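You operate a simulated robot arm through the tools that you are given. There is no shell and no other tool.

Carry out the task below with a simulated robot arm. There is one attempt and no reset: what you move stays moved.

## Task
Put things in order on the bench with the blue edge. At the end: the blank with the grey grip stands where the blue probe marked cools ten (marked "COOLS 10 C") stood; one of the numbered pucks from the bench with the blue edge is in the silver wire basket; the orange pad is on the white carton (marked "NUTS"); the blue probe marked cools ten stands where the orange pad stood; whatever was shut is shut again. Leave all else as you found it, and nothing knocked over.

Only the result counts: the job must be done as asked and must still hold three seconds after the hand-in. Knocking over, shifting, dropping, spilling or breaking anything else fails it.

## Robot
A 6-joint arm with a two-finger gripper, fixed in place. Base frame: the origin is on the floor under the middle of its stand, x ahead of it, y to its left, z up; the work surface is at about z = 80. Units: cm, degrees, N and s.
With the tool pointing down near the work surface it reaches from about 10 to 70 cm from the base axis. Its first joint turns from -66.0 to 66.0 degrees. Payload 2.45 kg.
Tool frame: the origin (TCP) lies between the finger pads and is the grasp point; the fingertips stand 3 cm ahead of it; z points along the fingers, y is the line along which they close. The gripper opens to 10.6 cm; its body begins 7.9 cm behind the TCP.
Orientation is told as [roll, pitch, yaw] about the base's x, y, z axes, in that order, counted from this pose: with the fingers straight down and closing along the base's y, the tool's x points along the base's -x, its y along +y and its z along -z.

## Interface
- The arm moves only by the tool drive_tool. Its argument "targets" is a list that holds one entry, the list of rows, each a list of 7 numbers: the shift along the tool's x, y, z in units of 500 mm (1.0 is 500 mm), then the turn, a rotation vector about the tool's x, y, z in units of 60 degrees (1.0 is 60 degrees), then the gripper command, from -1 (fully open) to 1 (shut), values between in proportion. In form: [[[x, y, z, wx, wy, wz, grip], ...]]. A call has 1 to 20 rows; each row is the pose to reach, as a shift and turn from the pose commanded when the call began, along the tool's axes at that moment. A call with a number of a shift or a turn outside -1 to 1 is refused whole. Rows are played at 5 a second. More than 5 cm and 8.6 degrees between two rows, or a gripper value outside its range, and nothing of the call is played. Where a pose cannot be reached the arm comes as near as it can. A force on the tool above 40 N (or 10 N above the force at the start of the call, whichever is more), or a blocked arm, ends the call early, and 0.2 s more pass. The fingers move at their own pace (about 15.3 cm/s each) and stop on an object; they squeeze with about 25 N. The grip force told is the motor's: it shows also when the fingers shut on nothing. Time passes only in rows, and 0.2 s behind the last, so rows that repeat a pose let the fingers close. The reply holds the time, the measured pose of the TCP, the force on the tool along the base axes, the opening and the grip force, in the units named above and with some noise, with the torque about the TCP (base axes, N m) and any sound that the robot's microphone picked up.
- Cameras (640 x 400 px; columns grow to the right, rows downward): "scene" is fixed at [5.09, 42.98, 138.81]; the picture's right is [-0.65, -0.76, 0.00], its down [-0.56, 0.49, -0.66] and it looks along [0.50, -0.43, -0.75] (base axes); focal length 282 px, centre (320, 200). "wrist" rides on the gripper at [7.6, -0.2, -10.6] in the tool frame; the picture's right is [0.02, 1.00, 0.00], its down [-0.78, 0.02, -0.62] and it looks along [-0.62, 0.01, 0.78] (tool axes); focal length 247 px, centre (320, 200). There is no depth. A picture from a camera that has moved, and an enlarged one, comes with that camera's place and axes in the base frame and with its lens. The place of the scene camera against the robot may be out by one fixed shift of up to 1.2 cm in any direction.
- camera(camera): a new picture of that camera. The clock stands still meanwhile.
- enlarge(camera, box): a new picture of the part [left, top, right, bottom] of that camera's present view, enlarged. The clock stands still meanwhile.
- sign_off(): hands the job in; it is judged then, once.

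Nothing tells you positions but the pictures and the camera data. Unless the task says otherwise, let go and move clear before handing in.

The tools are called after "Call:" by a JSON object that holds its "fn" and its "kwargs". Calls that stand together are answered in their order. drive_tool: Moves the arm, as the interface text tells. Its arguments: {"type":"object","properties":{"targets":{"type":"array"}},"required":["targets"]} The other tools are called the same way: camera (camera) takes a picture; enlarge (camera, box) takes an enlarged picture of a part of a camera's view; sign_off () hands the job in.

At the start:

```text
clock: 0.0
tool_pos: [31.01, -8.34, 109.16]
ee_rot: [0.1, -0.1, 0.1]
force: [0.0, -0.3, -0.3]
moment: [0.01, 0.03, -0.02]
finger_gap: 10.6
grasp_force: 0.2
```

scene: 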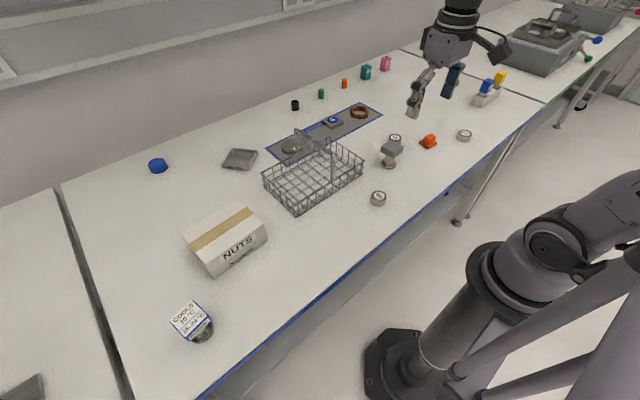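
wrist: 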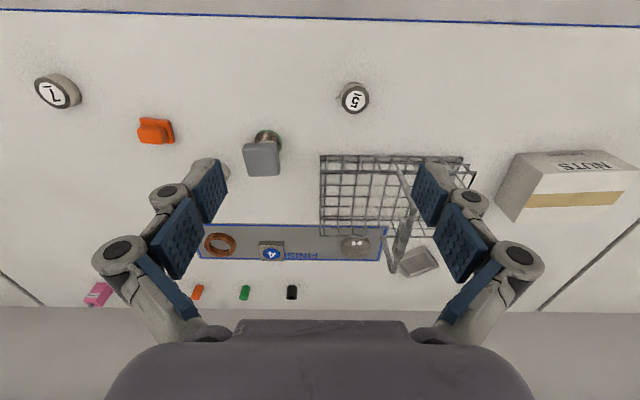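

I see the bench with the blue edge holding a NUTS carton, a wire basket, pucks, an orange pad, a grey-grip blank, and a "COOLS 10 C" item near the front-left. I'll enlarge the views to identify each one.

Call:
{"fn": "enlarge", "kwargs": {"camera": "scene", "box": [340, 60, 520, 220]}}

Call:
{"fn": "enlarge", "kwargs": {"camera": "scene", "box": [120, 190, 300, 360]}}

Call:
{"fn": "enlarge", "kwargs": {"camera": "scene", "box": [240, 80, 400, 220]}}

Call:
{"fn": "enlarge", "kwargs": {"camera": "wrist", "box": [0, 40, 320, 240]}}

Call:
{"fn": "enlarge", "kwargs": {"camera": "wrist", "box": [310, 60, 640, 280]}}

```text
2.50 times, centred on (430, 140) of scene
camera zoom: at [5.09, 42.98, 138.81], right [-0.65, -0.76, 0.0], down [-0.56, 0.49, -0.66], along [0.5, -0.43, -0.75], focal length 704 px, centre (45, 350)
```

zoom: 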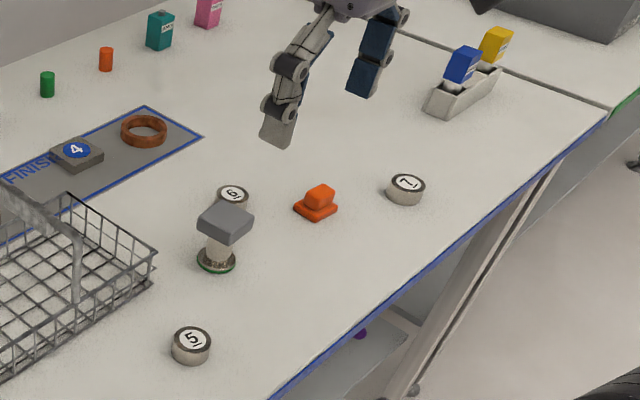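

```text
2.35 times, centred on (210, 275) of scene
camera zoom: at [5.09, 42.98, 138.81], right [-0.65, -0.76, 0.0], down [-0.56, 0.49, -0.66], along [0.5, -0.43, -0.75], focal length 663 px, centre (579, 24)
```

zoom: 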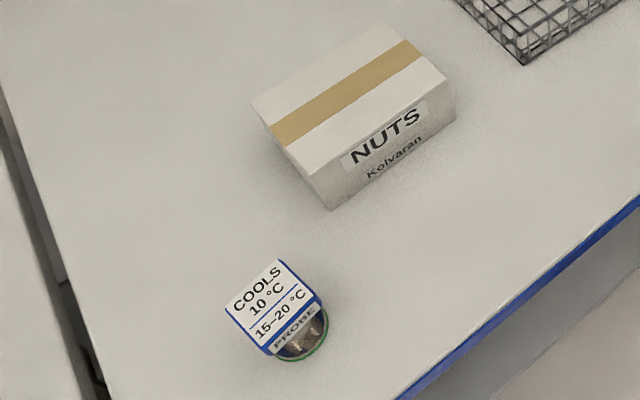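

```text
2.86 times, centred on (320, 150) of scene
camera zoom: at [5.09, 42.98, 138.81], right [-0.65, -0.76, 0.0], down [-0.56, 0.49, -0.66], along [0.5, -0.43, -0.75], focal length 805 px, centre (320, 343)
```

zoom: 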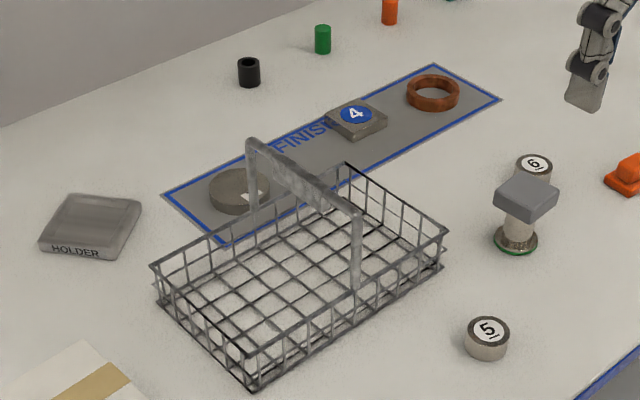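

```text
2.00 times, centred on (160, 140) of wrist
camera zoom: at [23.53, -8.58, 119.82], right [-0.02, 1.0, 0.0], down [0.78, 0.02, 0.62], along [0.62, 0.01, -0.78], focal length 494 px, centre (640, 320)
```

zoom: 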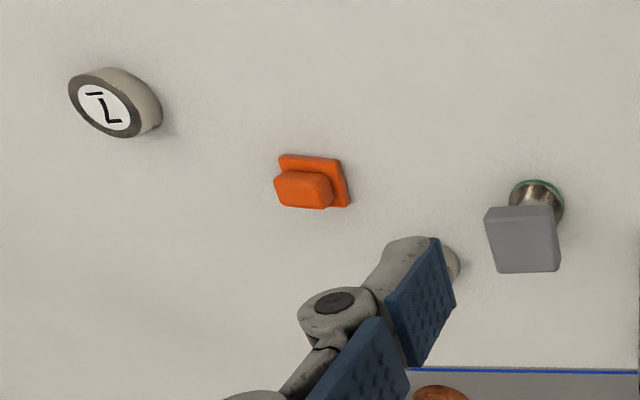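

```text
1.82 times, centred on (475, 170) of wrist
camera zoom: at [23.53, -8.58, 119.82], right [-0.02, 1.0, 0.0], down [0.78, 0.02, 0.62], along [0.62, 0.01, -0.78], focal length 449 px, centre (38, 254)
```

zoom: 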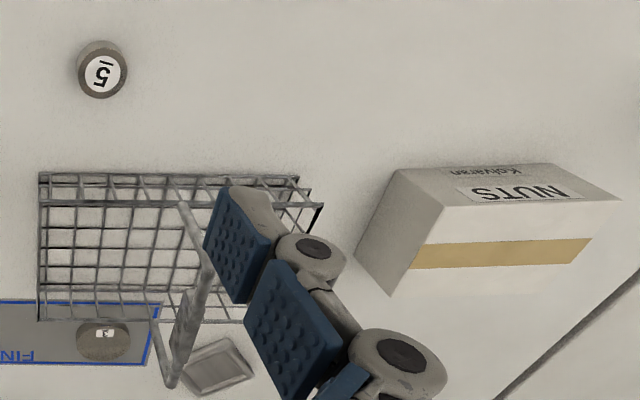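

The blank with the grey grip is near (42, -17), the orange pad near (40, -35) and puck 5 near (34, -3). The carton is near (41, 28) and the COOLS 10 probe near (33, 49). I'll move over the orange pad for a closer look and check the other blue probe as well.

Call:
{"fn": "drive_tool", "kwargs": {"targets": [[[-0.0225, -0.06675, 0.0225, 0, 0, 0, -1], [-0.045, -0.1335, 0.045, 0, 0, 0, -1], [-0.0675, -0.20025, 0.0675, 0, 0, 0, -1], [-0.09, -0.267, 0.09, 0, 0, 0, -1], [-0.1125, -0.33375, 0.1125, 0, 0, 0, -1], [-0.135, -0.4005, 0.135, 0, 0, 0, -1], [-0.1575, -0.46725, 0.1575, 0, 0, 0, -1], [-0.18, -0.534, 0.18, 0, 0, 0, -1], [-0.18, -0.534, 0.18, 0, 0, 0, -1]]]}}

Call:
{"fn": "enlarge", "kwargs": {"camera": "scene", "box": [460, 50, 540, 120]}}

Call:
{"fn": "camera", "kwargs": {"camera": "wrist"}}

Call:
{"fn": "camera", "kwargs": {"camera": "scene"}}

```text
clock: 2.0
tool_pos: [40.07, -35.05, 100.34]
ee_rot: [0.1, -0.2, 0.0]
force: [-0.7, 0.4, -0.2]
moment: [-0.01, -0.01, 0.02]
finger_gap: 10.6
grasp_force: 0.1
```

```text
5.71 times, centred on (500, 85) of scene
camera zoom: at [5.09, 42.98, 138.81], right [-0.65, -0.76, 0.0], down [-0.56, 0.49, -0.66], along [0.5, -0.43, -0.75], focal length 1609 px, centre (-709, 857)
```

zoom: 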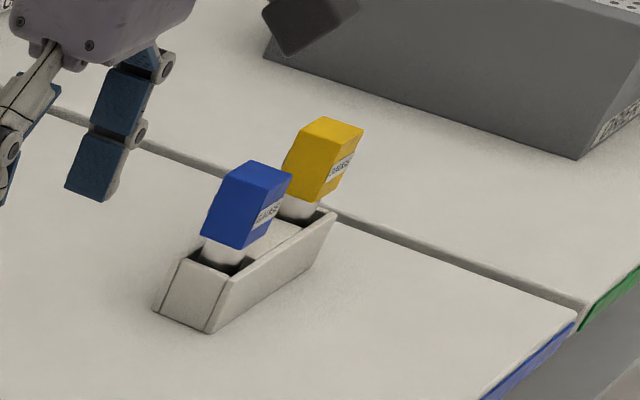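

```text
taken
camera wrist: at [32.63, -35.29, 110.94], right [-0.02, 1.0, 0.0], down [0.78, 0.02, 0.62], along [0.62, 0.01, -0.78], focal length 247 px, centre (320, 200)
```

wrist: 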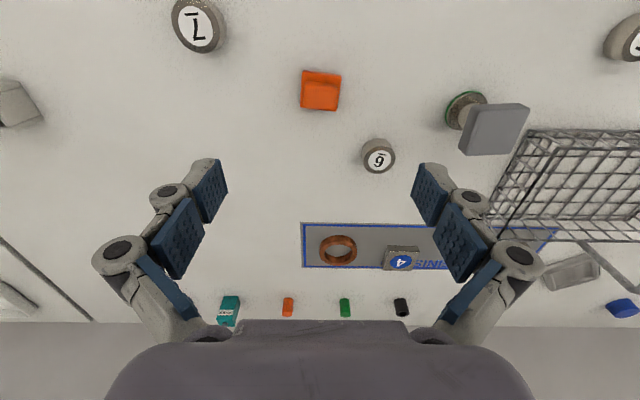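

```text
taken
```

scene: 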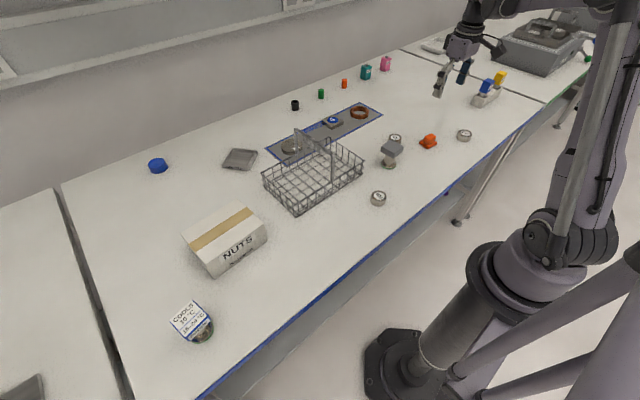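

The orange pad is right under the gripper, with puck 6 and the blank nearby. I'll enlarge the pad and the blank to see their shape and orientation.

Call:
{"fn": "enlarge", "kwargs": {"camera": "wrist", "box": [270, 50, 370, 130]}}

Call:
{"fn": "enlarge", "kwargs": {"camera": "wrist", "box": [420, 70, 550, 170]}}

Call:
{"fn": "enlarge", "kwargs": {"camera": "scene", "box": [370, 120, 450, 180]}}

```text
5.00 times, centred on (320, 90) of wrist
camera zoom: at [32.63, -35.29, 110.94], right [-0.02, 1.0, 0.0], down [0.78, 0.02, 0.62], along [0.62, 0.01, -0.78], focal length 1235 px, centre (320, 750)
```

zoom: 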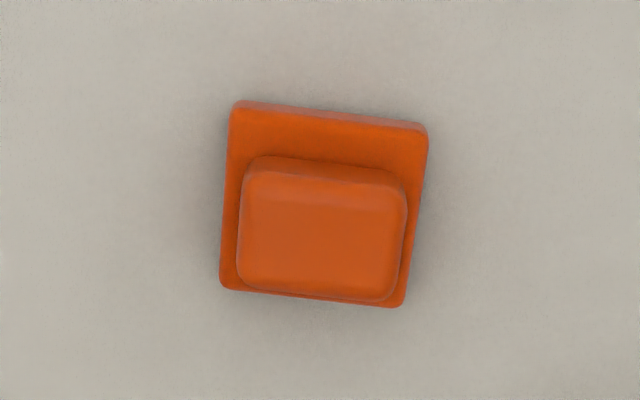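

```text
4.00 times, centred on (485, 120) of wrist
camera zoom: at [32.63, -35.29, 110.94], right [-0.02, 1.0, 0.0], down [0.78, 0.02, 0.62], along [0.62, 0.01, -0.78], focal length 988 px, centre (-340, 520)
```

zoom: 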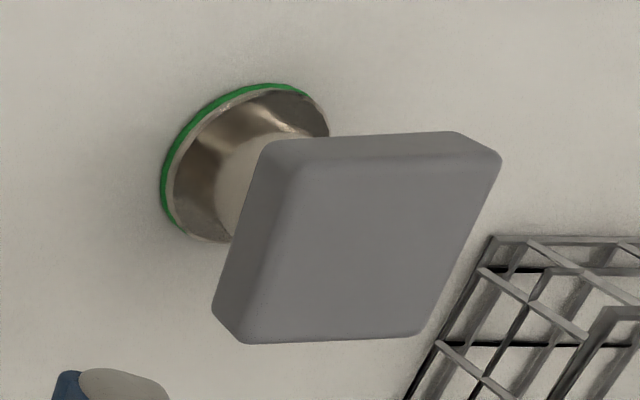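

```text
6.67 times, centred on (410, 150) of scene
camera zoom: at [5.09, 42.98, 138.81], right [-0.65, -0.76, 0.0], down [-0.56, 0.49, -0.66], along [0.5, -0.43, -0.75], focal length 1878 px, centre (-280, 533)
```

zoom: 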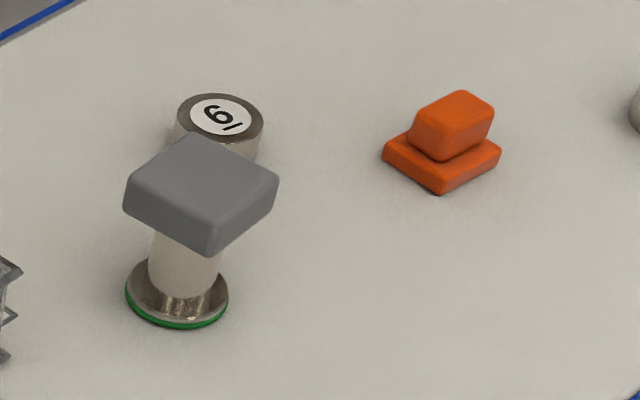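

The pad is a square plate (about 4.2 cm) centred near (40.6, -35.1) and turned about -5.5°, with a raised block on it. Next I'll scout the blank from above, before touching anything.

Call:
{"fn": "drive_tool", "kwargs": {"targets": [[[-0.02, 0.07, -0.0188, 0, 0, 0, -1], [-0.04, 0.14, -0.0376, 0, 0, 0, -1], [-0.06, 0.21, -0.0564, 0, 0, 0, -1], [-0.08, 0.28, -0.0752, 0, 0, 0, -1], [-0.1, 0.35, -0.094, 0, 0, 0, -1], [-0.1, 0.35, -0.094, 0, 0, 0, -1]]]}}

Call:
{"fn": "camera", "kwargs": {"camera": "wrist"}}

Call:
{"fn": "enlarge", "kwargs": {"camera": "wrist", "box": [260, 10, 380, 110]}}

```text
clock: 3.4
tool_pos: [45.23, -17.54, 104.96]
ee_rot: [0.0, -0.1, 0.0]
force: [-0.1, 0.5, -0.2]
moment: [-0.01, 0.0, -0.02]
finger_gap: 10.56
grasp_force: 0.1
```

```text
taken
camera wrist: at [37.74, -17.78, 115.57], right [-0.02, 1.0, 0.0], down [0.78, 0.02, 0.62], along [0.62, 0.01, -0.78], focal length 247 px, centre (320, 200)
```

wrist: 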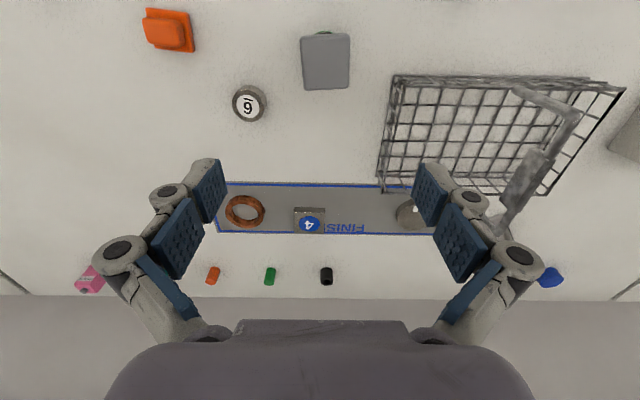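

```text
4.00 times, centred on (320, 60) of wrist
camera zoom: at [37.74, -17.78, 115.57], right [-0.02, 1.0, 0.0], down [0.78, 0.02, 0.62], along [0.62, 0.01, -0.78], focal length 988 px, centre (320, 760)
```

zoom: 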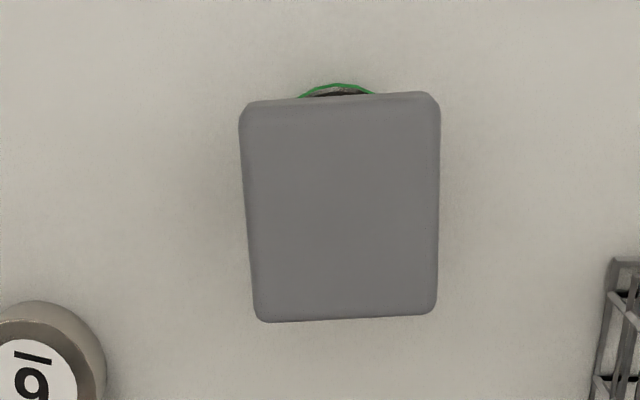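

The blank stands at about (42.5, -17.1). Its grip slab is about 4.9 cm across, with the top at z≈87 and a yaw of about +3.6°. Next I'll scout the carton and the area around the COOLS probe.

Call:
{"fn": "drive_tool", "kwargs": {"targets": [[[0.006, 0.083, -0.013, 0, 0, 0, -1], [0.012, 0.166, -0.026, 0, 0, 0, -1], [0.018, 0.249, -0.039, 0, 0, 0, -1], [0.024, 0.332, -0.052, 0, 0, 0, -1], [0.03, 0.415, -0.065, 0, 0, 0, -1], [0.036, 0.498, -0.078, 0, 0, 0, -1], [0.042, 0.581, -0.091, 0, 0, 0, -1], [0.048, 0.664, -0.104, 0, 0, 0, -1], [0.054, 0.747, -0.117, 0, 0, 0, -1], [0.06, 0.83, -0.13, 0, 0, 0, -1], [0.064, 0.91, -0.14, 0, 0, 0, -1], [0.064, 0.91, -0.14, 0, 0, 0, -1]]]}}

Call:
{"fn": "camera", "kwargs": {"camera": "wrist"}}

Call:
{"fn": "enlarge", "kwargs": {"camera": "wrist", "box": [220, 20, 420, 160]}}

Call:
{"fn": "camera", "kwargs": {"camera": "scene"}}

```text
clock: 6.0
tool_pos: [41.77, 28.3, 112.12]
ee_rot: [0.1, -0.1, 0.0]
force: [0.8, -0.3, -0.3]
moment: [0.0, -0.02, 0.02]
finger_gap: 10.62
grasp_force: 0.1
```

```text
taken
camera wrist: at [34.28, 28.0, 122.68], right [-0.02, 1.0, 0.0], down [0.78, 0.02, 0.62], along [0.62, 0.01, -0.78], focal length 247 px, centre (320, 200)
```

wrist: 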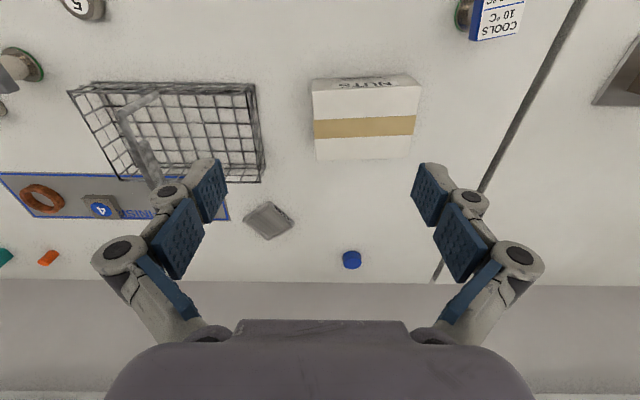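

```text
2.86 times, centred on (320, 90) of wrist
camera zoom: at [34.28, 28.0, 122.68], right [-0.02, 1.0, 0.0], down [0.78, 0.02, 0.62], along [0.62, 0.01, -0.78], focal length 706 px, centre (320, 514)
```

zoom: 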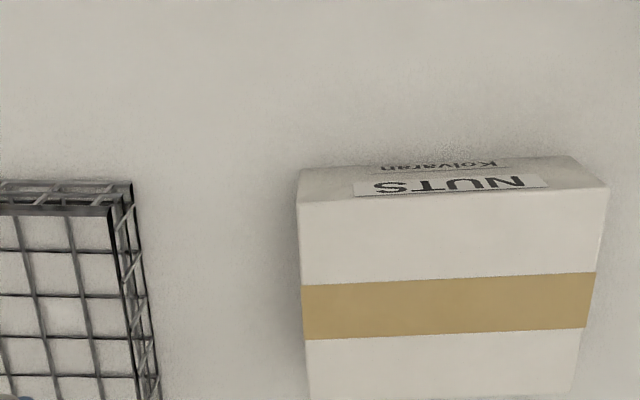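

```text
taken
```

scene: 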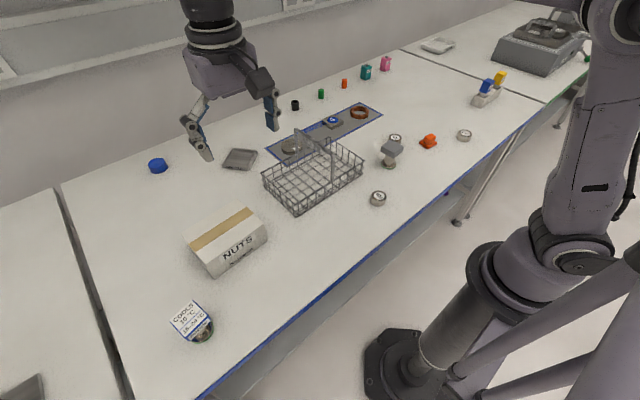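

The carton's top face is at about z=86.7, centred near (48.6, 34.9). Next I'll go above the COOLS probe to measure it.

Call:
{"fn": "drive_tool", "kwargs": {"targets": [[[0.0127, 0.0657, 0.02, 0, 0, 0, -1], [0.0253, 0.1313, 0.04, 0, 0, 0, -1], [0.038, 0.197, 0.06, 0, 0, 0, -1], [0.0507, 0.2627, 0.08, 0, 0, 0, -1], [0.0633, 0.3283, 0.1, 0, 0, 0, -1], [0.076, 0.394, 0.12, 0, 0, 0, -1], [0.076, 0.394, 0.12, 0, 0, 0, -1]]]}}

Call:
{"fn": "camera", "kwargs": {"camera": "wrist"}}

Call:
{"fn": "enlarge", "kwargs": {"camera": "wrist", "box": [240, 0, 400, 110]}}

Call:
{"fn": "enlarge", "kwargs": {"camera": "scene", "box": [150, 280, 250, 360]}}

```text
clock: 7.6
tool_pos: [38.15, 47.77, 105.95]
ee_rot: [0.0, -0.2, 0.0]
force: [-0.3, 0.6, -0.6]
moment: [-0.04, 0.0, 0.01]
finger_gap: 10.57
grasp_force: 0.0
```

```text
taken
camera wrist: at [30.57, 47.61, 116.67], right [-0.02, 1.0, 0.0], down [0.78, 0.02, 0.62], along [0.62, 0.01, -0.78], focal length 247 px, centre (320, 200)
```

wrist: 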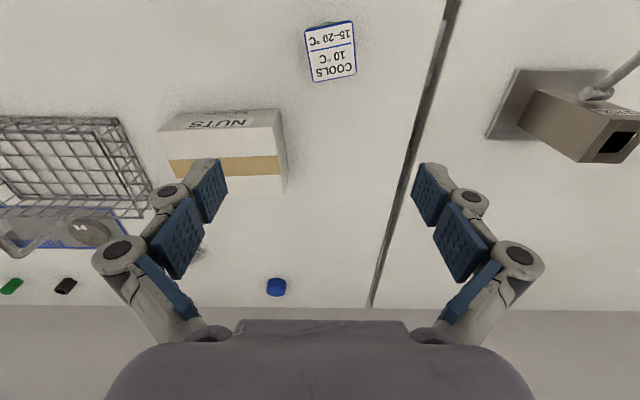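

```text
3.64 times, centred on (320, 55) of wrist
camera zoom: at [30.57, 47.61, 116.67], right [-0.02, 1.0, 0.0], down [0.78, 0.02, 0.62], along [0.62, 0.01, -0.78], focal length 898 px, centre (320, 727)
```

zoom: 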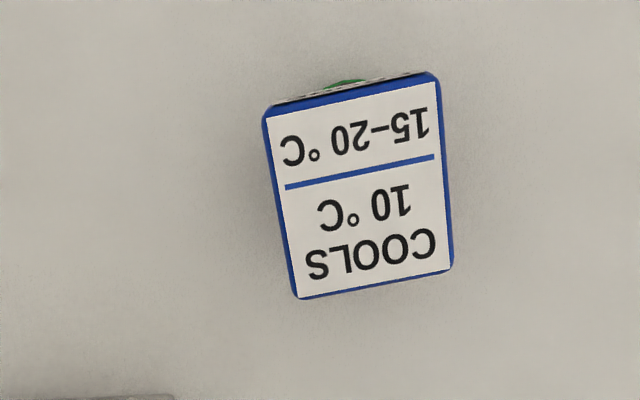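

```text
5.00 times, centred on (200, 320) of scene
camera zoom: at [5.09, 42.99, 138.81], right [-0.65, -0.76, 0.0], down [-0.56, 0.49, -0.66], along [0.5, -0.43, -0.75], focal length 1408 px, centre (920, -400)
```

zoom: 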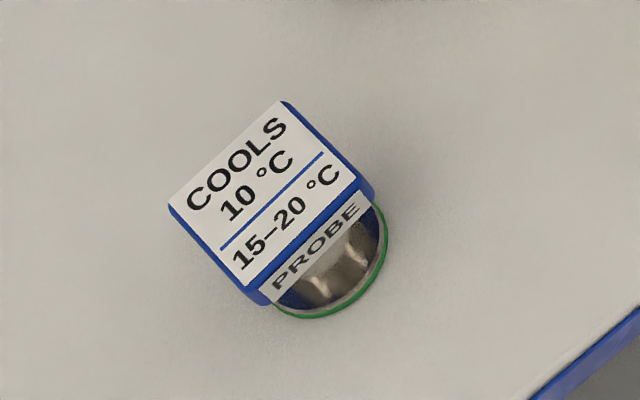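

The COOLS probe stands at about (34.6, 48.9), with its head top at z≈86.8 and a yaw of about +11°. On the way to the pad I'll stop above the basket to learn its geometry.

Call:
{"fn": "drive_tool", "kwargs": {"targets": [[[-0.0215, -0.0796, -0.0036, 0, 0, 0, -1], [-0.0431, -0.1593, -0.0073, 0, 0, 0, -1], [-0.0646, -0.2389, -0.0109, 0, 0, 0, -1], [-0.0862, -0.3185, -0.0145, 0, 0, 0, -1], [-0.1077, -0.3982, -0.0182, 0, 0, 0, -1], [-0.1293, -0.4778, -0.0218, 0, 0, 0, -1], [-0.1508, -0.5575, -0.0255, 0, 0, 0, -1], [-0.1724, -0.6371, -0.0291, 0, 0, 0, -1], [-0.1939, -0.7167, -0.0327, 0, 0, 0, -1], [-0.2155, -0.7964, -0.0364, 0, 0, 0, -1], [-0.237, -0.876, -0.04, 0, 0, 0, -1], [-0.237, -0.876, -0.04, 0, 0, 0, -1]]]}}

Call:
{"fn": "camera", "kwargs": {"camera": "wrist"}}

Call:
{"fn": "enlarge", "kwargs": {"camera": "wrist", "box": [200, 0, 440, 160]}}

Call:
{"fn": "enlarge", "kwargs": {"camera": "scene", "box": [250, 120, 380, 220]}}

```text
clock: 10.2
tool_pos: [49.85, 3.87, 108.0]
ee_rot: [0.1, -0.1, 0.1]
force: [0.3, -0.3, -0.2]
moment: [0.04, -0.01, -0.01]
finger_gap: 10.58
grasp_force: 0.1
```

```text
taken
camera wrist: at [42.38, 3.59, 118.65], right [-0.02, 1.0, 0.0], down [0.78, 0.02, 0.62], along [0.62, 0.01, -0.78], focal length 247 px, centre (320, 200)
```

wrist: 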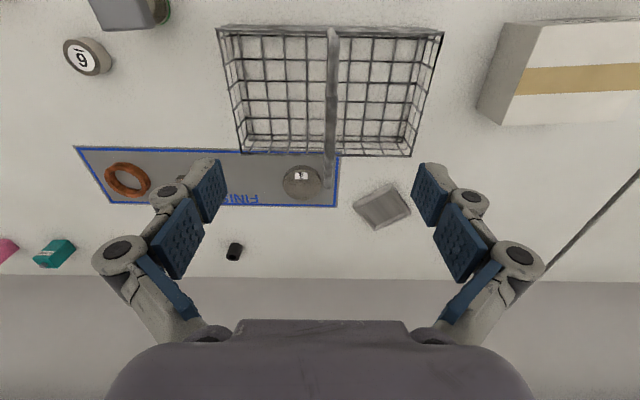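

```text
2.50 times, centred on (320, 80) of wrist
camera zoom: at [42.38, 3.59, 118.65], right [-0.02, 1.0, 0.0], down [0.78, 0.02, 0.62], along [0.62, 0.01, -0.78], focal length 617 px, centre (320, 500)
```

zoom: 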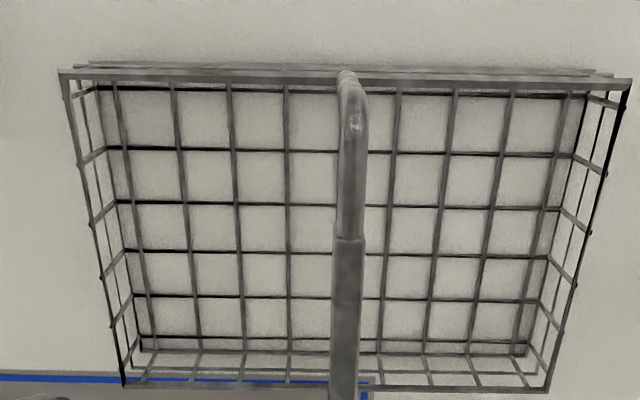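

```text
4.00 times, centred on (315, 170) of scene
camera zoom: at [5.09, 42.98, 138.81], right [-0.65, -0.76, 0.0], down [-0.56, 0.49, -0.66], along [0.5, -0.43, -0.75], focal length 1127 px, centre (340, 320)
```

zoom: 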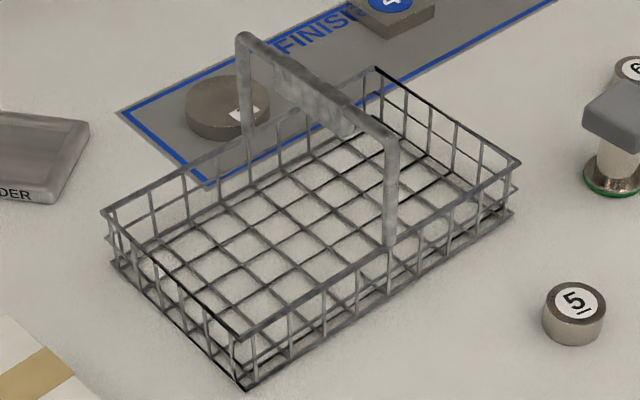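

The basket spans roughly x 44.5–59 and y -8.5–18.3. Its rim is near z≈84–85 and an arched handle crosses at y≈4.7. Now I'll move above the orange pad and align with it at a yaw of about -5.5°.

Call:
{"fn": "drive_tool", "kwargs": {"targets": [[[0.0185, -0.078, 0.022, 0, 0, 0.009, -1], [0.037, -0.156, 0.044, 0, 0, 0.018, -1], [0.0555, -0.234, 0.066, 0, 0, 0.027, -1], [0.074, -0.312, 0.088, 0, 0, 0.036, -1], [0.0925, -0.39, 0.11, 0, 0, 0.045, -1], [0.111, -0.468, 0.132, 0, 0, 0.055, -0.7], [0.1295, -0.546, 0.154, 0, 0, 0.064, -0.5], [0.148, -0.624, 0.176, 0, 0, 0.073, -0.32], [0.1665, -0.702, 0.198, 0, 0, 0.082, -0.32], [0.185, -0.78, 0.22, 0, 0, 0.0917, -0.32], [0.185, -0.78, 0.22, 0, 0, 0.0917, -0.32], [0.185, -0.78, 0.22, 0, 0, 0.0917, -0.32]]]}}

Call:
{"fn": "camera", "kwargs": {"camera": "wrist"}}

Call:
{"fn": "enlarge", "kwargs": {"camera": "wrist", "box": [260, 50, 380, 150]}}

```text
clock: 12.8
tool_pos: [40.88, -35.28, 96.93]
ee_rot: [0.1, -0.1, -5.5]
force: [0.5, -0.2, 0.9]
moment: [0.02, -0.02, -0.01]
finger_gap: 6.98
grasp_force: 0.2
```

```text
taken
camera wrist: at [33.31, -34.75, 107.56], right [0.07, 1.0, 0.0], down [0.78, -0.06, 0.62], along [0.62, -0.04, -0.78], focal length 247 px, centre (320, 200)
```

wrist: 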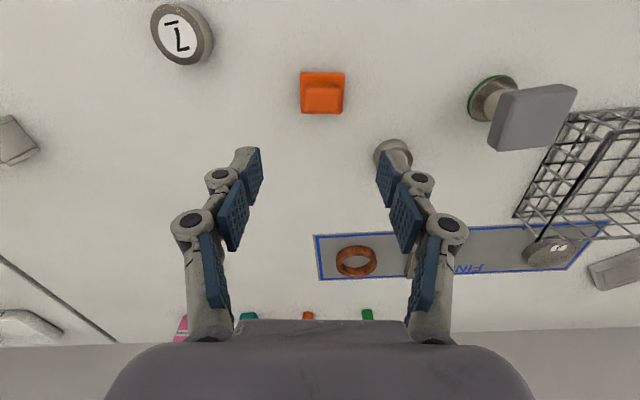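

```text
4.00 times, centred on (320, 100) of wrist
camera zoom: at [33.31, -34.75, 107.56], right [0.07, 1.0, 0.0], down [0.78, -0.06, 0.62], along [0.62, -0.04, -0.78], focal length 988 px, centre (320, 600)
```

zoom: 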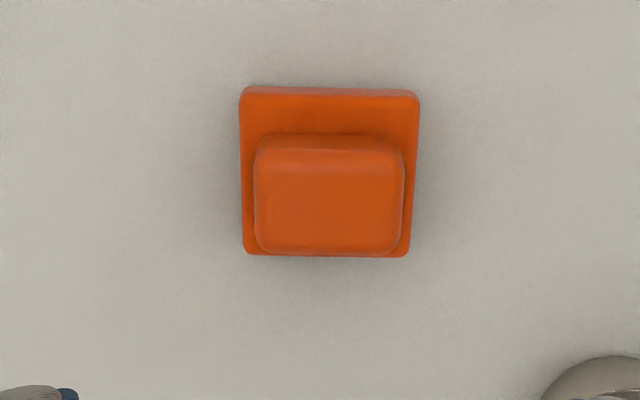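

The pad is centred near (40.4, -35.1) and nearly aligned with the gripper. I'll descend with the fingers on either side of its raised block.

Call:
{"fn": "drive_tool", "kwargs": {"targets": [[[0.005, 0.0013, 0.06, 0, 0, 0.012, -0.32], [0.01, 0.0026, 0.12, 0, 0, 0.025, -0.32], [0.01, 0.0026, 0.17, 0, 0, 0.025, -0.32], [0.01, 0.0026, 0.21, 0, 0, 0.025, -0.32], [0.01, 0.0026, 0.235, 0, 0, 0.025, -0.32], [0.01, 0.0026, 0.2486, 0, 0, 0.025, -0.32], [0.01, 0.0026, 0.2486, 0, 0, 0.025, -0.32]]]}}

Call:
{"fn": "camera", "kwargs": {"camera": "wrist"}}

Call:
{"fn": "enlarge", "kwargs": {"camera": "scene", "box": [380, 90, 480, 170]}}

```text
clock: 14.4
tool_pos: [40.25, -35.03, 84.54]
ee_rot: [0.1, 0.0, -6.9]
force: [0.3, -0.2, 0.2]
moment: [-0.02, -0.03, -0.01]
finger_gap: 7.01
grasp_force: 0.1
```

```text
taken
camera wrist: at [32.79, -34.25, 95.08], right [0.1, 0.99, 0.0], down [0.78, -0.08, 0.62], along [0.62, -0.06, -0.78], focal length 247 px, centre (320, 200)
```

wrist: 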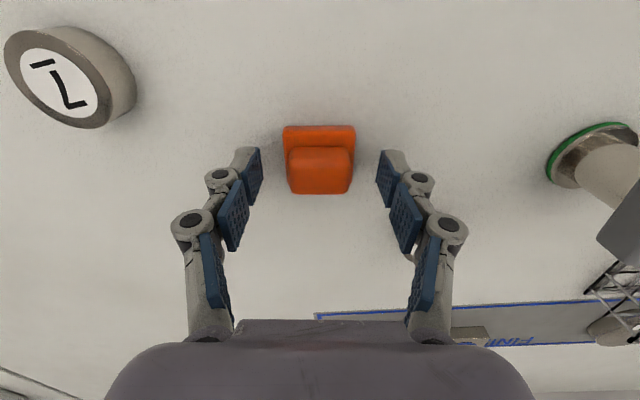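

```text
5.00 times, centred on (430, 130) of scene
camera zoom: at [5.09, 42.98, 138.81], right [-0.65, -0.76, 0.0], down [-0.56, 0.49, -0.66], along [0.5, -0.43, -0.75], focal length 1408 px, centre (-230, 550)
```

zoom: 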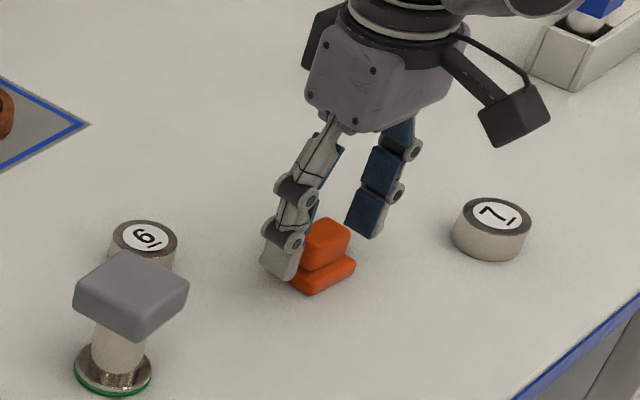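

The block sits centred between the fingers, so I'll close on it.

Call:
{"fn": "drive_tool", "kwargs": {"targets": [[[0, 0, 0, 0, 0, 0, 0.2], [0, 0, 0, 0, 0, 0, 1], [0, 0, 0, 0, 0, 0, 1], [0, 0, 0, 0, 0, 0, 1]]]}}

Call:
{"fn": "camera", "kwargs": {"camera": "wrist"}}

```text
clock: 15.4
tool_pos: [40.28, -34.99, 84.45]
ee_rot: [0.2, 0.0, -7.0]
force: [0.0, 0.3, 2.1]
moment: [-0.05, -0.01, 0.03]
finger_gap: 3.5
grasp_force: 25.1
```

```text
taken
camera wrist: at [32.79, -34.25, 95.1], right [0.1, 0.99, 0.0], down [0.78, -0.08, 0.62], along [0.62, -0.06, -0.78], focal length 247 px, centre (320, 200)
```

wrist: 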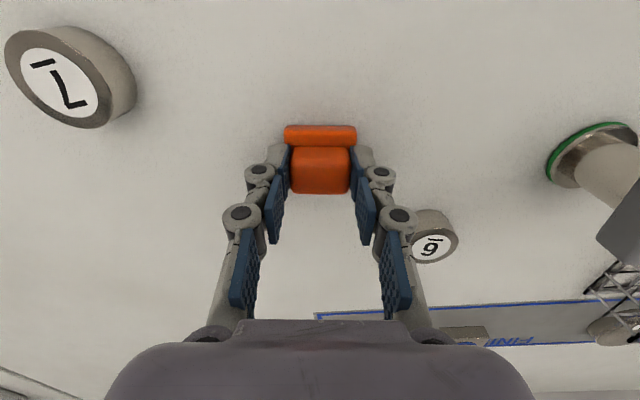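

The pad is held firmly (gap 3.5, 25 N). I'll lift it and carry it toward the carton in two legs.

Call:
{"fn": "drive_tool", "kwargs": {"targets": [[[0, 0, -0.02, 0, 0, 0, 1], [0, 0, -0.07, 0, 0, 0, 1], [0, 0, -0.15, 0, 0, 0, 1], [0, 0, -0.23, 0, 0, 0, 1], [0, 0, -0.31, 0, 0, 0, 1], [0, 0, -0.37, 0, 0, 0, 1], [0, 0.03, -0.39, 0, 0, 0, 1], [0.001, 0.1, -0.39, 0, 0, 0, 1], [0.0015, 0.18, -0.39, 0, 0, 0, 1], [0.002, 0.26, -0.39, 0, 0, 0, 1], [0.0025, 0.34, -0.39, 0, 0, 0, 1], [0.003, 0.42, -0.39, 0, 0, 0, 1], [0.0035, 0.5, -0.39, 0, 0, 0, 1], [0.004, 0.58, -0.39, 0, 0, 0, 1], [0.0045, 0.65, -0.39, 0, 0, 0, 1], [0.005, 0.704, -0.39, 0, 0, 0, 1]]]}}

Call:
{"fn": "camera", "kwargs": {"camera": "wrist"}}

```text
clock: 18.8
tool_pos: [44.19, -0.12, 103.9]
ee_rot: [0.1, -0.2, -7.0]
force: [0.3, 0.4, -0.1]
moment: [-0.06, 0.02, -0.01]
finger_gap: 3.51
grasp_force: 25.2
```

```text
taken
camera wrist: at [36.77, 0.6, 114.54], right [0.1, 0.99, 0.0], down [0.78, -0.08, 0.62], along [0.62, -0.06, -0.78], focal length 247 px, centre (320, 200)
```

wrist: 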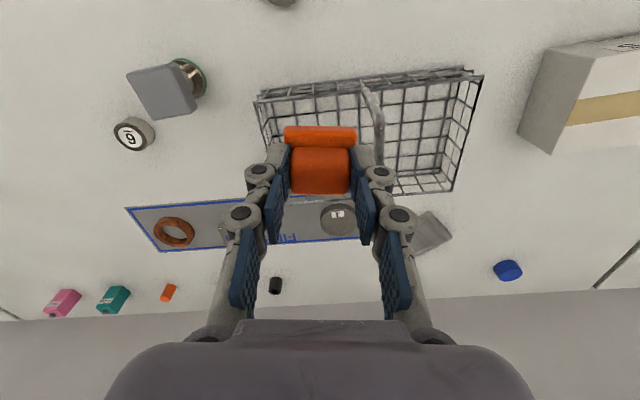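

The pad is still secure in the grip. I'll carry on to above the carton centre.

Call:
{"fn": "drive_tool", "kwargs": {"targets": [[[0, 0.04, 0, 0, 0, 0, 1], [0.001, 0.11, 0, 0, 0, 0, 1], [0.001, 0.19, 0, 0, 0, 0, 1], [0.001, 0.27, 0, 0, 0, 0, 1], [0.001, 0.35, 0, 0, 0, 0, 1], [0.001, 0.43, 0, 0, 0, 0, 1], [0.002, 0.51, 0, 0, 0, 0, 1], [0.002, 0.58, 0, 0, 0, 0, 1], [0.002, 0.65, 0, 0, 0, 0, 1], [0.002, 0.69, 0, 0, 0, 0, 1], [0.002, 0.705, 0, 0, 0, 0, 1], [0.002, 0.705, 0.06, 0, 0, 0, 1], [0.002, 0.705, 0.12, 0, 0, 0, 1], [0.002, 0.705, 0.16, 0, 0, 0, 1], [0.002, 0.705, 0.16, 0, 0, 0, 1]]]}}

Call:
{"fn": "camera", "kwargs": {"camera": "wrist"}}

Call:
{"fn": "enlarge", "kwargs": {"camera": "scene", "box": [140, 140, 300, 290]}}

```text
clock: 22.0
tool_pos: [48.43, 34.86, 96.08]
ee_rot: [0.1, -0.1, -7.0]
force: [0.1, 0.0, 0.0]
moment: [0.02, -0.01, 0.01]
finger_gap: 3.48
grasp_force: 25.2
```

```text
taken
camera wrist: at [40.89, 35.67, 106.6], right [0.1, 0.99, 0.0], down [0.78, -0.08, 0.62], along [0.62, -0.06, -0.78], focal length 247 px, centre (320, 200)
```

wrist: 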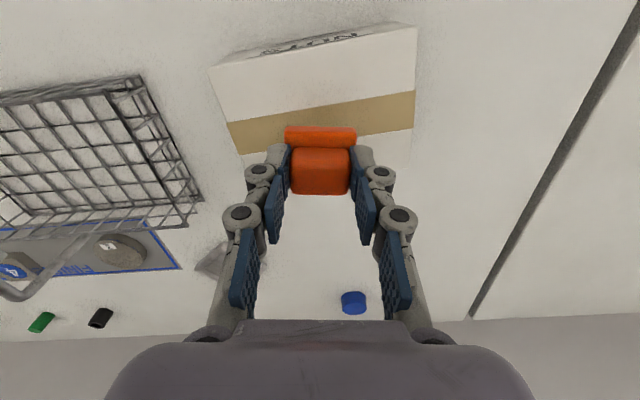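

```text
2.67 times, centred on (220, 215) of scene
camera zoom: at [5.09, 42.98, 138.81], right [-0.65, -0.76, 0.0], down [-0.56, 0.49, -0.66], along [0.5, -0.43, -0.75], focal length 751 px, centre (587, 160)
```

zoom: 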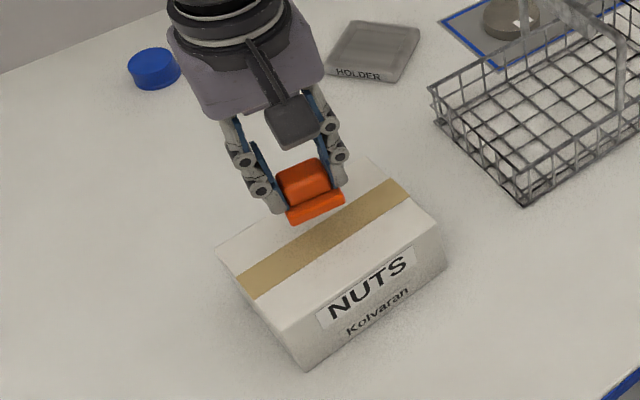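

The pad is above the middle of the carton and its top height is confirmed at about 86.7. I'll lower it gently and watch the force.

Call:
{"fn": "drive_tool", "kwargs": {"targets": [[[0, 0, 0.04, 0, 0, 0, 1], [0, 0, 0.075, 0, 0, 0, 1], [0, 0, 0.088, 0, 0, 0, 1], [0, 0, 0.092, 0, 0, 0, 1], [0, 0, 0.092, 0, 0, 0, 1]]]}}

Call:
{"fn": "drive_tool", "kwargs": {"targets": [[[0, 0, 0.002, 0, 0, 0, 1], [0, 0, 0.004, 0, 0, 0, 1], [0, 0, 0.004, 0, 0, 0, 1]]]}}

Call:
{"fn": "enlarge", "kwargs": {"camera": "scene", "box": [180, 150, 280, 230]}}

```text
clock: 23.2
tool_pos: [48.44, 34.97, 91.45]
ee_rot: [0.1, -0.2, -7.0]
force: [-1.1, 0.9, 11.3]
moment: [-0.05, 0.0, 0.0]
finger_gap: 3.5
grasp_force: 24.8
```

```text
clock: 24.0
tool_pos: [48.39, 35.09, 91.2]
ee_rot: [0.0, -0.1, -7.0]
force: [1.5, -1.2, 22.4]
moment: [-0.05, -0.04, 0.03]
finger_gap: 3.48
grasp_force: 24.7
```

```text
5.00 times, centred on (230, 190) of scene
camera zoom: at [5.06, 42.96, 138.82], right [-0.65, -0.76, 0.0], down [-0.56, 0.49, -0.66], along [0.5, -0.43, -0.75], focal length 1408 px, centre (770, 250)
```

zoom: 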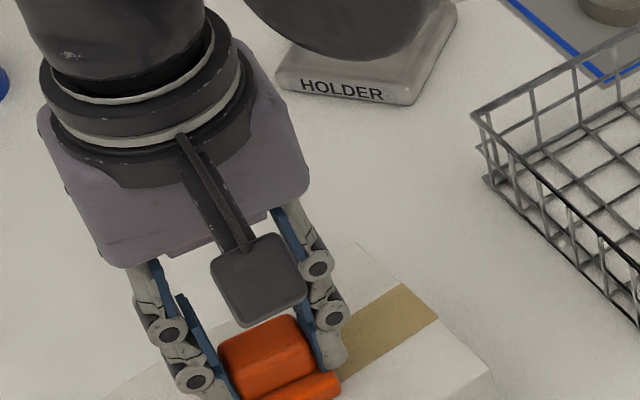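

The pad is resting on the carton (contact force 22 N). I'll ease back slightly, open the fingers and rise.

Call:
{"fn": "drive_tool", "kwargs": {"targets": [[[0, 0, -0.004, 0, 0, 0, 1], [0, 0, -0.006, 0, 0, 0, 1], [0, 0, -0.006, 0, 0, 0, 0.2], [0, 0, -0.006, 0, 0, 0, -0.1], [0, 0, -0.006, 0, 0, 0, -0.32], [0, 0, -0.006, 0, 0, 0, -0.32]]]}}

Call:
{"fn": "camera", "kwargs": {"camera": "wrist"}}

```text
clock: 25.4
tool_pos: [48.48, 35.12, 91.51]
ee_rot: [0.1, 0.0, -7.0]
force: [0.1, -0.4, 0.3]
moment: [-0.02, -0.03, -0.04]
finger_gap: 7.0
grasp_force: 0.1
```

```text
taken
camera wrist: at [40.92, 35.72, 102.15], right [0.1, 0.99, 0.0], down [0.78, -0.08, 0.62], along [0.62, -0.06, -0.78], focal length 247 px, centre (320, 200)
```

wrist: 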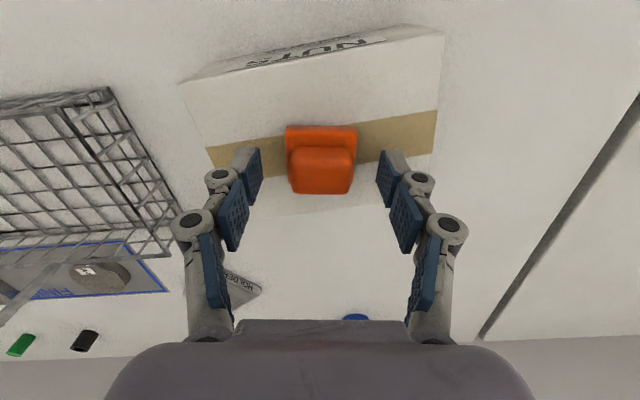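

The pad sits on the carton and the carton hasn't moved. I'll rise and move above the COOLS probe, turning to a yaw of about +11°.

Call:
{"fn": "drive_tool", "kwargs": {"targets": [[[0, 0, -0.04, 0, 0, 0, -0.32], [0, 0, -0.12, 0, 0, 0, -0.32], [0, 0, -0.2, 0, 0, 0, -0.32], [0.05, 0.04, -0.2, 0, 0, -0.05, -0.32], [0.11, 0.085, -0.2, 0, 0, -0.1, -0.32], [0.17, 0.13, -0.2, 0, 0, -0.15, -0.32], [0.23, 0.18, -0.2, 0, 0, -0.2, -0.32], [0.28, 0.22, -0.2, 0, 0, -0.25, -0.32], [0.3096, 0.24, -0.2, 0, 0, -0.3, -0.32], [0.3096, 0.24, -0.2, 0, 0, -0.3, -0.32]]]}}

Call:
{"fn": "camera", "kwargs": {"camera": "wrist"}}

Call:
{"fn": "enlarge", "kwargs": {"camera": "wrist", "box": [240, 30, 400, 150]}}

Call:
{"fn": "enlarge", "kwargs": {"camera": "scene", "box": [150, 180, 290, 300]}}

```text
clock: 27.6
tool_pos: [34.5, 48.82, 101.63]
ee_rot: [0.0, -0.1, 11.1]
force: [0.3, 0.6, 0.4]
moment: [-0.05, 0.01, -0.04]
finger_gap: 7.0
grasp_force: 0.0
```

```text
taken
camera wrist: at [27.13, 47.14, 112.3], right [-0.21, 0.98, 0.0], down [0.76, 0.17, 0.62], along [0.61, 0.13, -0.78], focal length 247 px, centre (320, 200)
```

wrist: 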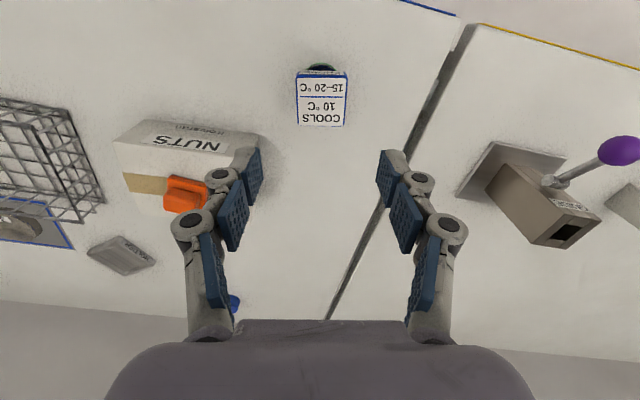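

```text
3.33 times, centred on (320, 90) of wrist
camera zoom: at [27.13, 47.14, 112.3], right [-0.21, 0.98, 0.0], down [0.76, 0.17, 0.62], along [0.61, 0.13, -0.78], focal length 823 px, centre (320, 567)
```

zoom: 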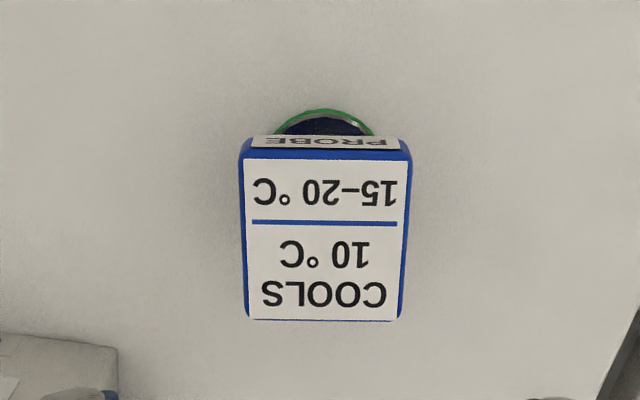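

```text
3.33 times, centred on (220, 240) of scene
camera zoom: at [5.09, 42.99, 138.81], right [-0.65, -0.76, 0.0], down [-0.56, 0.49, -0.66], along [0.5, -0.43, -0.75], focal length 939 px, centre (653, 67)
```

zoom: 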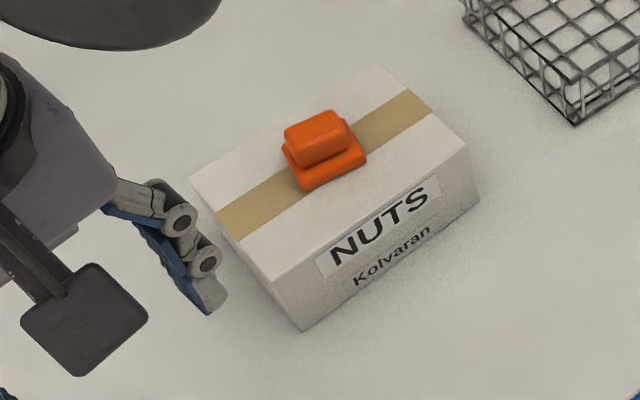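

The pad is stable on the carton and the gripper is aligned above the probe at about (34.67, 48.9). I'll descend around its blue head.

Call:
{"fn": "drive_tool", "kwargs": {"targets": [[[-0.002, 0.0005, 0.06, 0, 0, 0, -0.32], [-0.0038, 0.0011, 0.13, 0, 0, 0, -0.32], [-0.0038, 0.0011, 0.19, 0, 0, 0, -0.32], [-0.0038, 0.0011, 0.24, 0, 0, 0, -0.32], [-0.0038, 0.0011, 0.28, 0, 0, 0, -0.32], [-0.0038, 0.0011, 0.305, 0, 0, 0, -0.32], [-0.0038, 0.0011, 0.3206, 0, 0, 0, -0.32], [-0.0038, 0.0011, 0.3206, 0, 0, 0, -0.32]]]}}

Call:
{"fn": "camera", "kwargs": {"camera": "wrist"}}

Call:
{"fn": "enlarge", "kwargs": {"camera": "scene", "box": [120, 260, 260, 380]}}

```text
clock: 29.4
tool_pos: [34.6, 48.89, 85.39]
ee_rot: [0.0, -0.2, 10.9]
force: [0.3, 0.6, 0.1]
moment: [0.04, -0.01, 0.03]
finger_gap: 7.0
grasp_force: 0.0
```

```text
taken
camera wrist: at [27.34, 47.17, 96.08], right [-0.21, 0.98, 0.0], down [0.76, 0.17, 0.62], along [0.61, 0.13, -0.78], focal length 247 px, centre (320, 200)
```

wrist: 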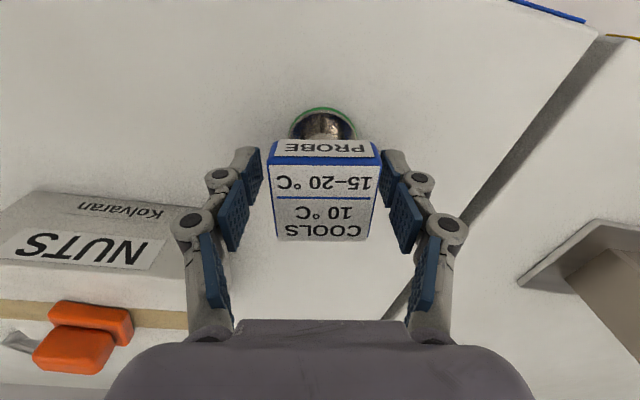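

```text
3.33 times, centred on (190, 320) of scene
camera zoom: at [5.09, 42.98, 138.81], right [-0.65, -0.76, 0.0], down [-0.56, 0.49, -0.66], along [0.5, -0.43, -0.75], focal length 939 px, centre (753, -200)
```

zoom: 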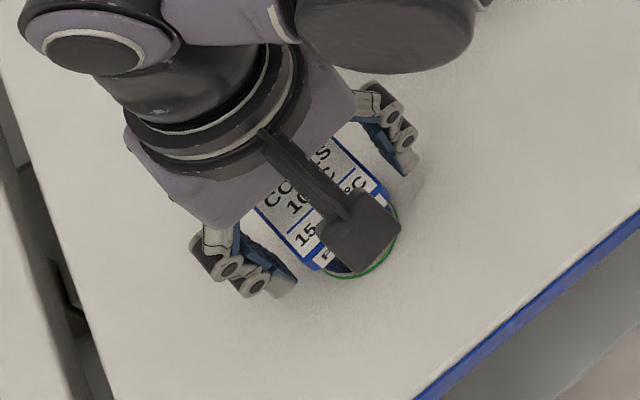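

The head is centred between the fingers, so I'll close.

Call:
{"fn": "drive_tool", "kwargs": {"targets": [[[0, 0, 0, 0, 0, 0, 0], [0, 0, 0, 0, 0, 0, 0.5], [0, 0, 0, 0, 0, 0, 1], [0, 0, 0, 0, 0, 0, 1]]]}}

Call:
{"fn": "camera", "kwargs": {"camera": "wrist"}}

```text
clock: 30.4
tool_pos: [34.64, 48.81, 85.43]
ee_rot: [0.0, -0.1, 11.0]
force: [-0.5, 0.0, 1.1]
moment: [-0.07, -0.06, -0.01]
finger_gap: 4.86
grasp_force: 25.4
```

```text
taken
camera wrist: at [27.34, 47.16, 96.11], right [-0.21, 0.98, 0.0], down [0.76, 0.17, 0.62], along [0.61, 0.13, -0.78], focal length 247 px, centre (320, 200)
```

wrist: 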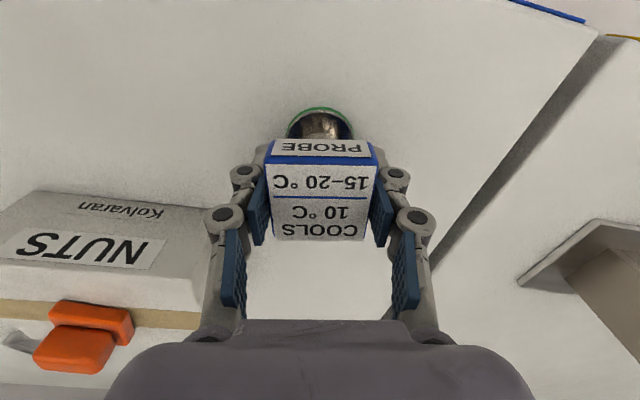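

The probe's head is gripped at 4.86 cm. I'll lift a little first to check that it comes free.

Call:
{"fn": "drive_tool", "kwargs": {"targets": [[[0, 0, -0.01, 0, 0, 0, 1], [0, 0, -0.03, 0, 0, 0, 1], [0, 0, -0.06, 0, 0, 0, 1], [0, 0, -0.08, 0, 0, 0, 1], [0, 0, -0.08, 0, 0, 0, 1]]]}}

Call:
{"fn": "camera", "kwargs": {"camera": "wrist"}}

Call:
{"fn": "enlarge", "kwargs": {"camera": "scene", "box": [120, 260, 260, 380]}}

```text
clock: 31.6
tool_pos: [34.62, 48.97, 89.49]
ee_rot: [0.0, -0.1, 11.0]
force: [-0.3, 0.0, -1.8]
moment: [-0.01, -0.02, -0.03]
finger_gap: 4.82
grasp_force: 25.4
```

```text
taken
camera wrist: at [27.32, 47.2, 100.14], right [-0.21, 0.98, 0.0], down [0.76, 0.17, 0.62], along [0.61, 0.13, -0.78], focal length 247 px, centre (320, 200)
```

wrist: 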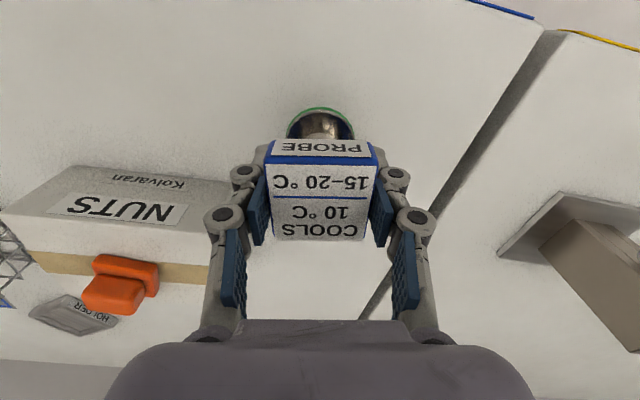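

```text
3.33 times, centred on (190, 320) of scene
camera zoom: at [5.09, 42.99, 138.81], right [-0.65, -0.76, 0.0], down [-0.56, 0.49, -0.66], along [0.5, -0.43, -0.75], focal length 939 px, centre (753, -200)
```

zoom: 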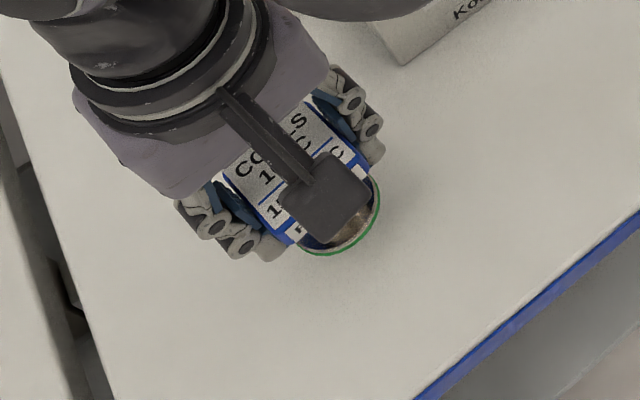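

The probe is free (weight about 1.8 N). I'll raise it and carry it across in two legs to the pad's old spot.

Call:
{"fn": "drive_tool", "kwargs": {"targets": [[[0, 0, -0.05, 0, 0, 0, 1], [0, 0, -0.13, 0, 0, 0, 1], [0, 0, -0.21, 0, 0, 0, 1], [0, 0, -0.28, 0, 0, 0, 1], [0.004, -0.03, -0.31, 0, 0, 0, 1], [0.012, -0.1, -0.31, 0, 0, 0, 1], [0.022, -0.18, -0.31, 0, 0, 0, 1], [0.033, -0.265, -0.31, 0, 0, 0, 1], [0.0435, -0.35, -0.31, 0, 0, 0, 1], [0.054, -0.435, -0.31, 0, 0, 0, 1], [0.0645, -0.52, -0.31, 0, 0, 0, 1], [0.075, -0.605, -0.31, 0, 0, 0, 1], [0.0855, -0.69, -0.31, 0, 0, 0, 1], [0.095, -0.77, -0.31, 0, 0, 0, 1], [0.103, -0.834, -0.31, 0, 0, 0, 1]]]}}

Call:
{"fn": "camera", "kwargs": {"camera": "wrist"}}

```text
clock: 34.8
tool_pos: [37.45, 7.02, 105.1]
ee_rot: [0.0, -0.1, 11.1]
force: [0.3, 0.0, -2.9]
moment: [-0.03, -0.03, -0.02]
finger_gap: 4.86
grasp_force: 25.0
```

```text
taken
camera wrist: at [30.08, 5.27, 115.73], right [-0.21, 0.98, 0.0], down [0.76, 0.17, 0.62], along [0.61, 0.13, -0.78], focal length 247 px, centre (320, 200)
```

wrist: 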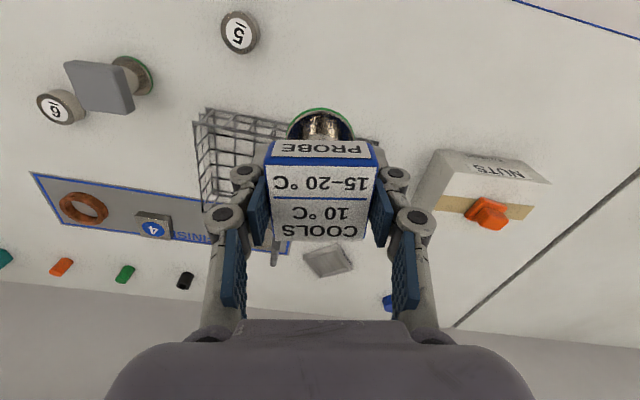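

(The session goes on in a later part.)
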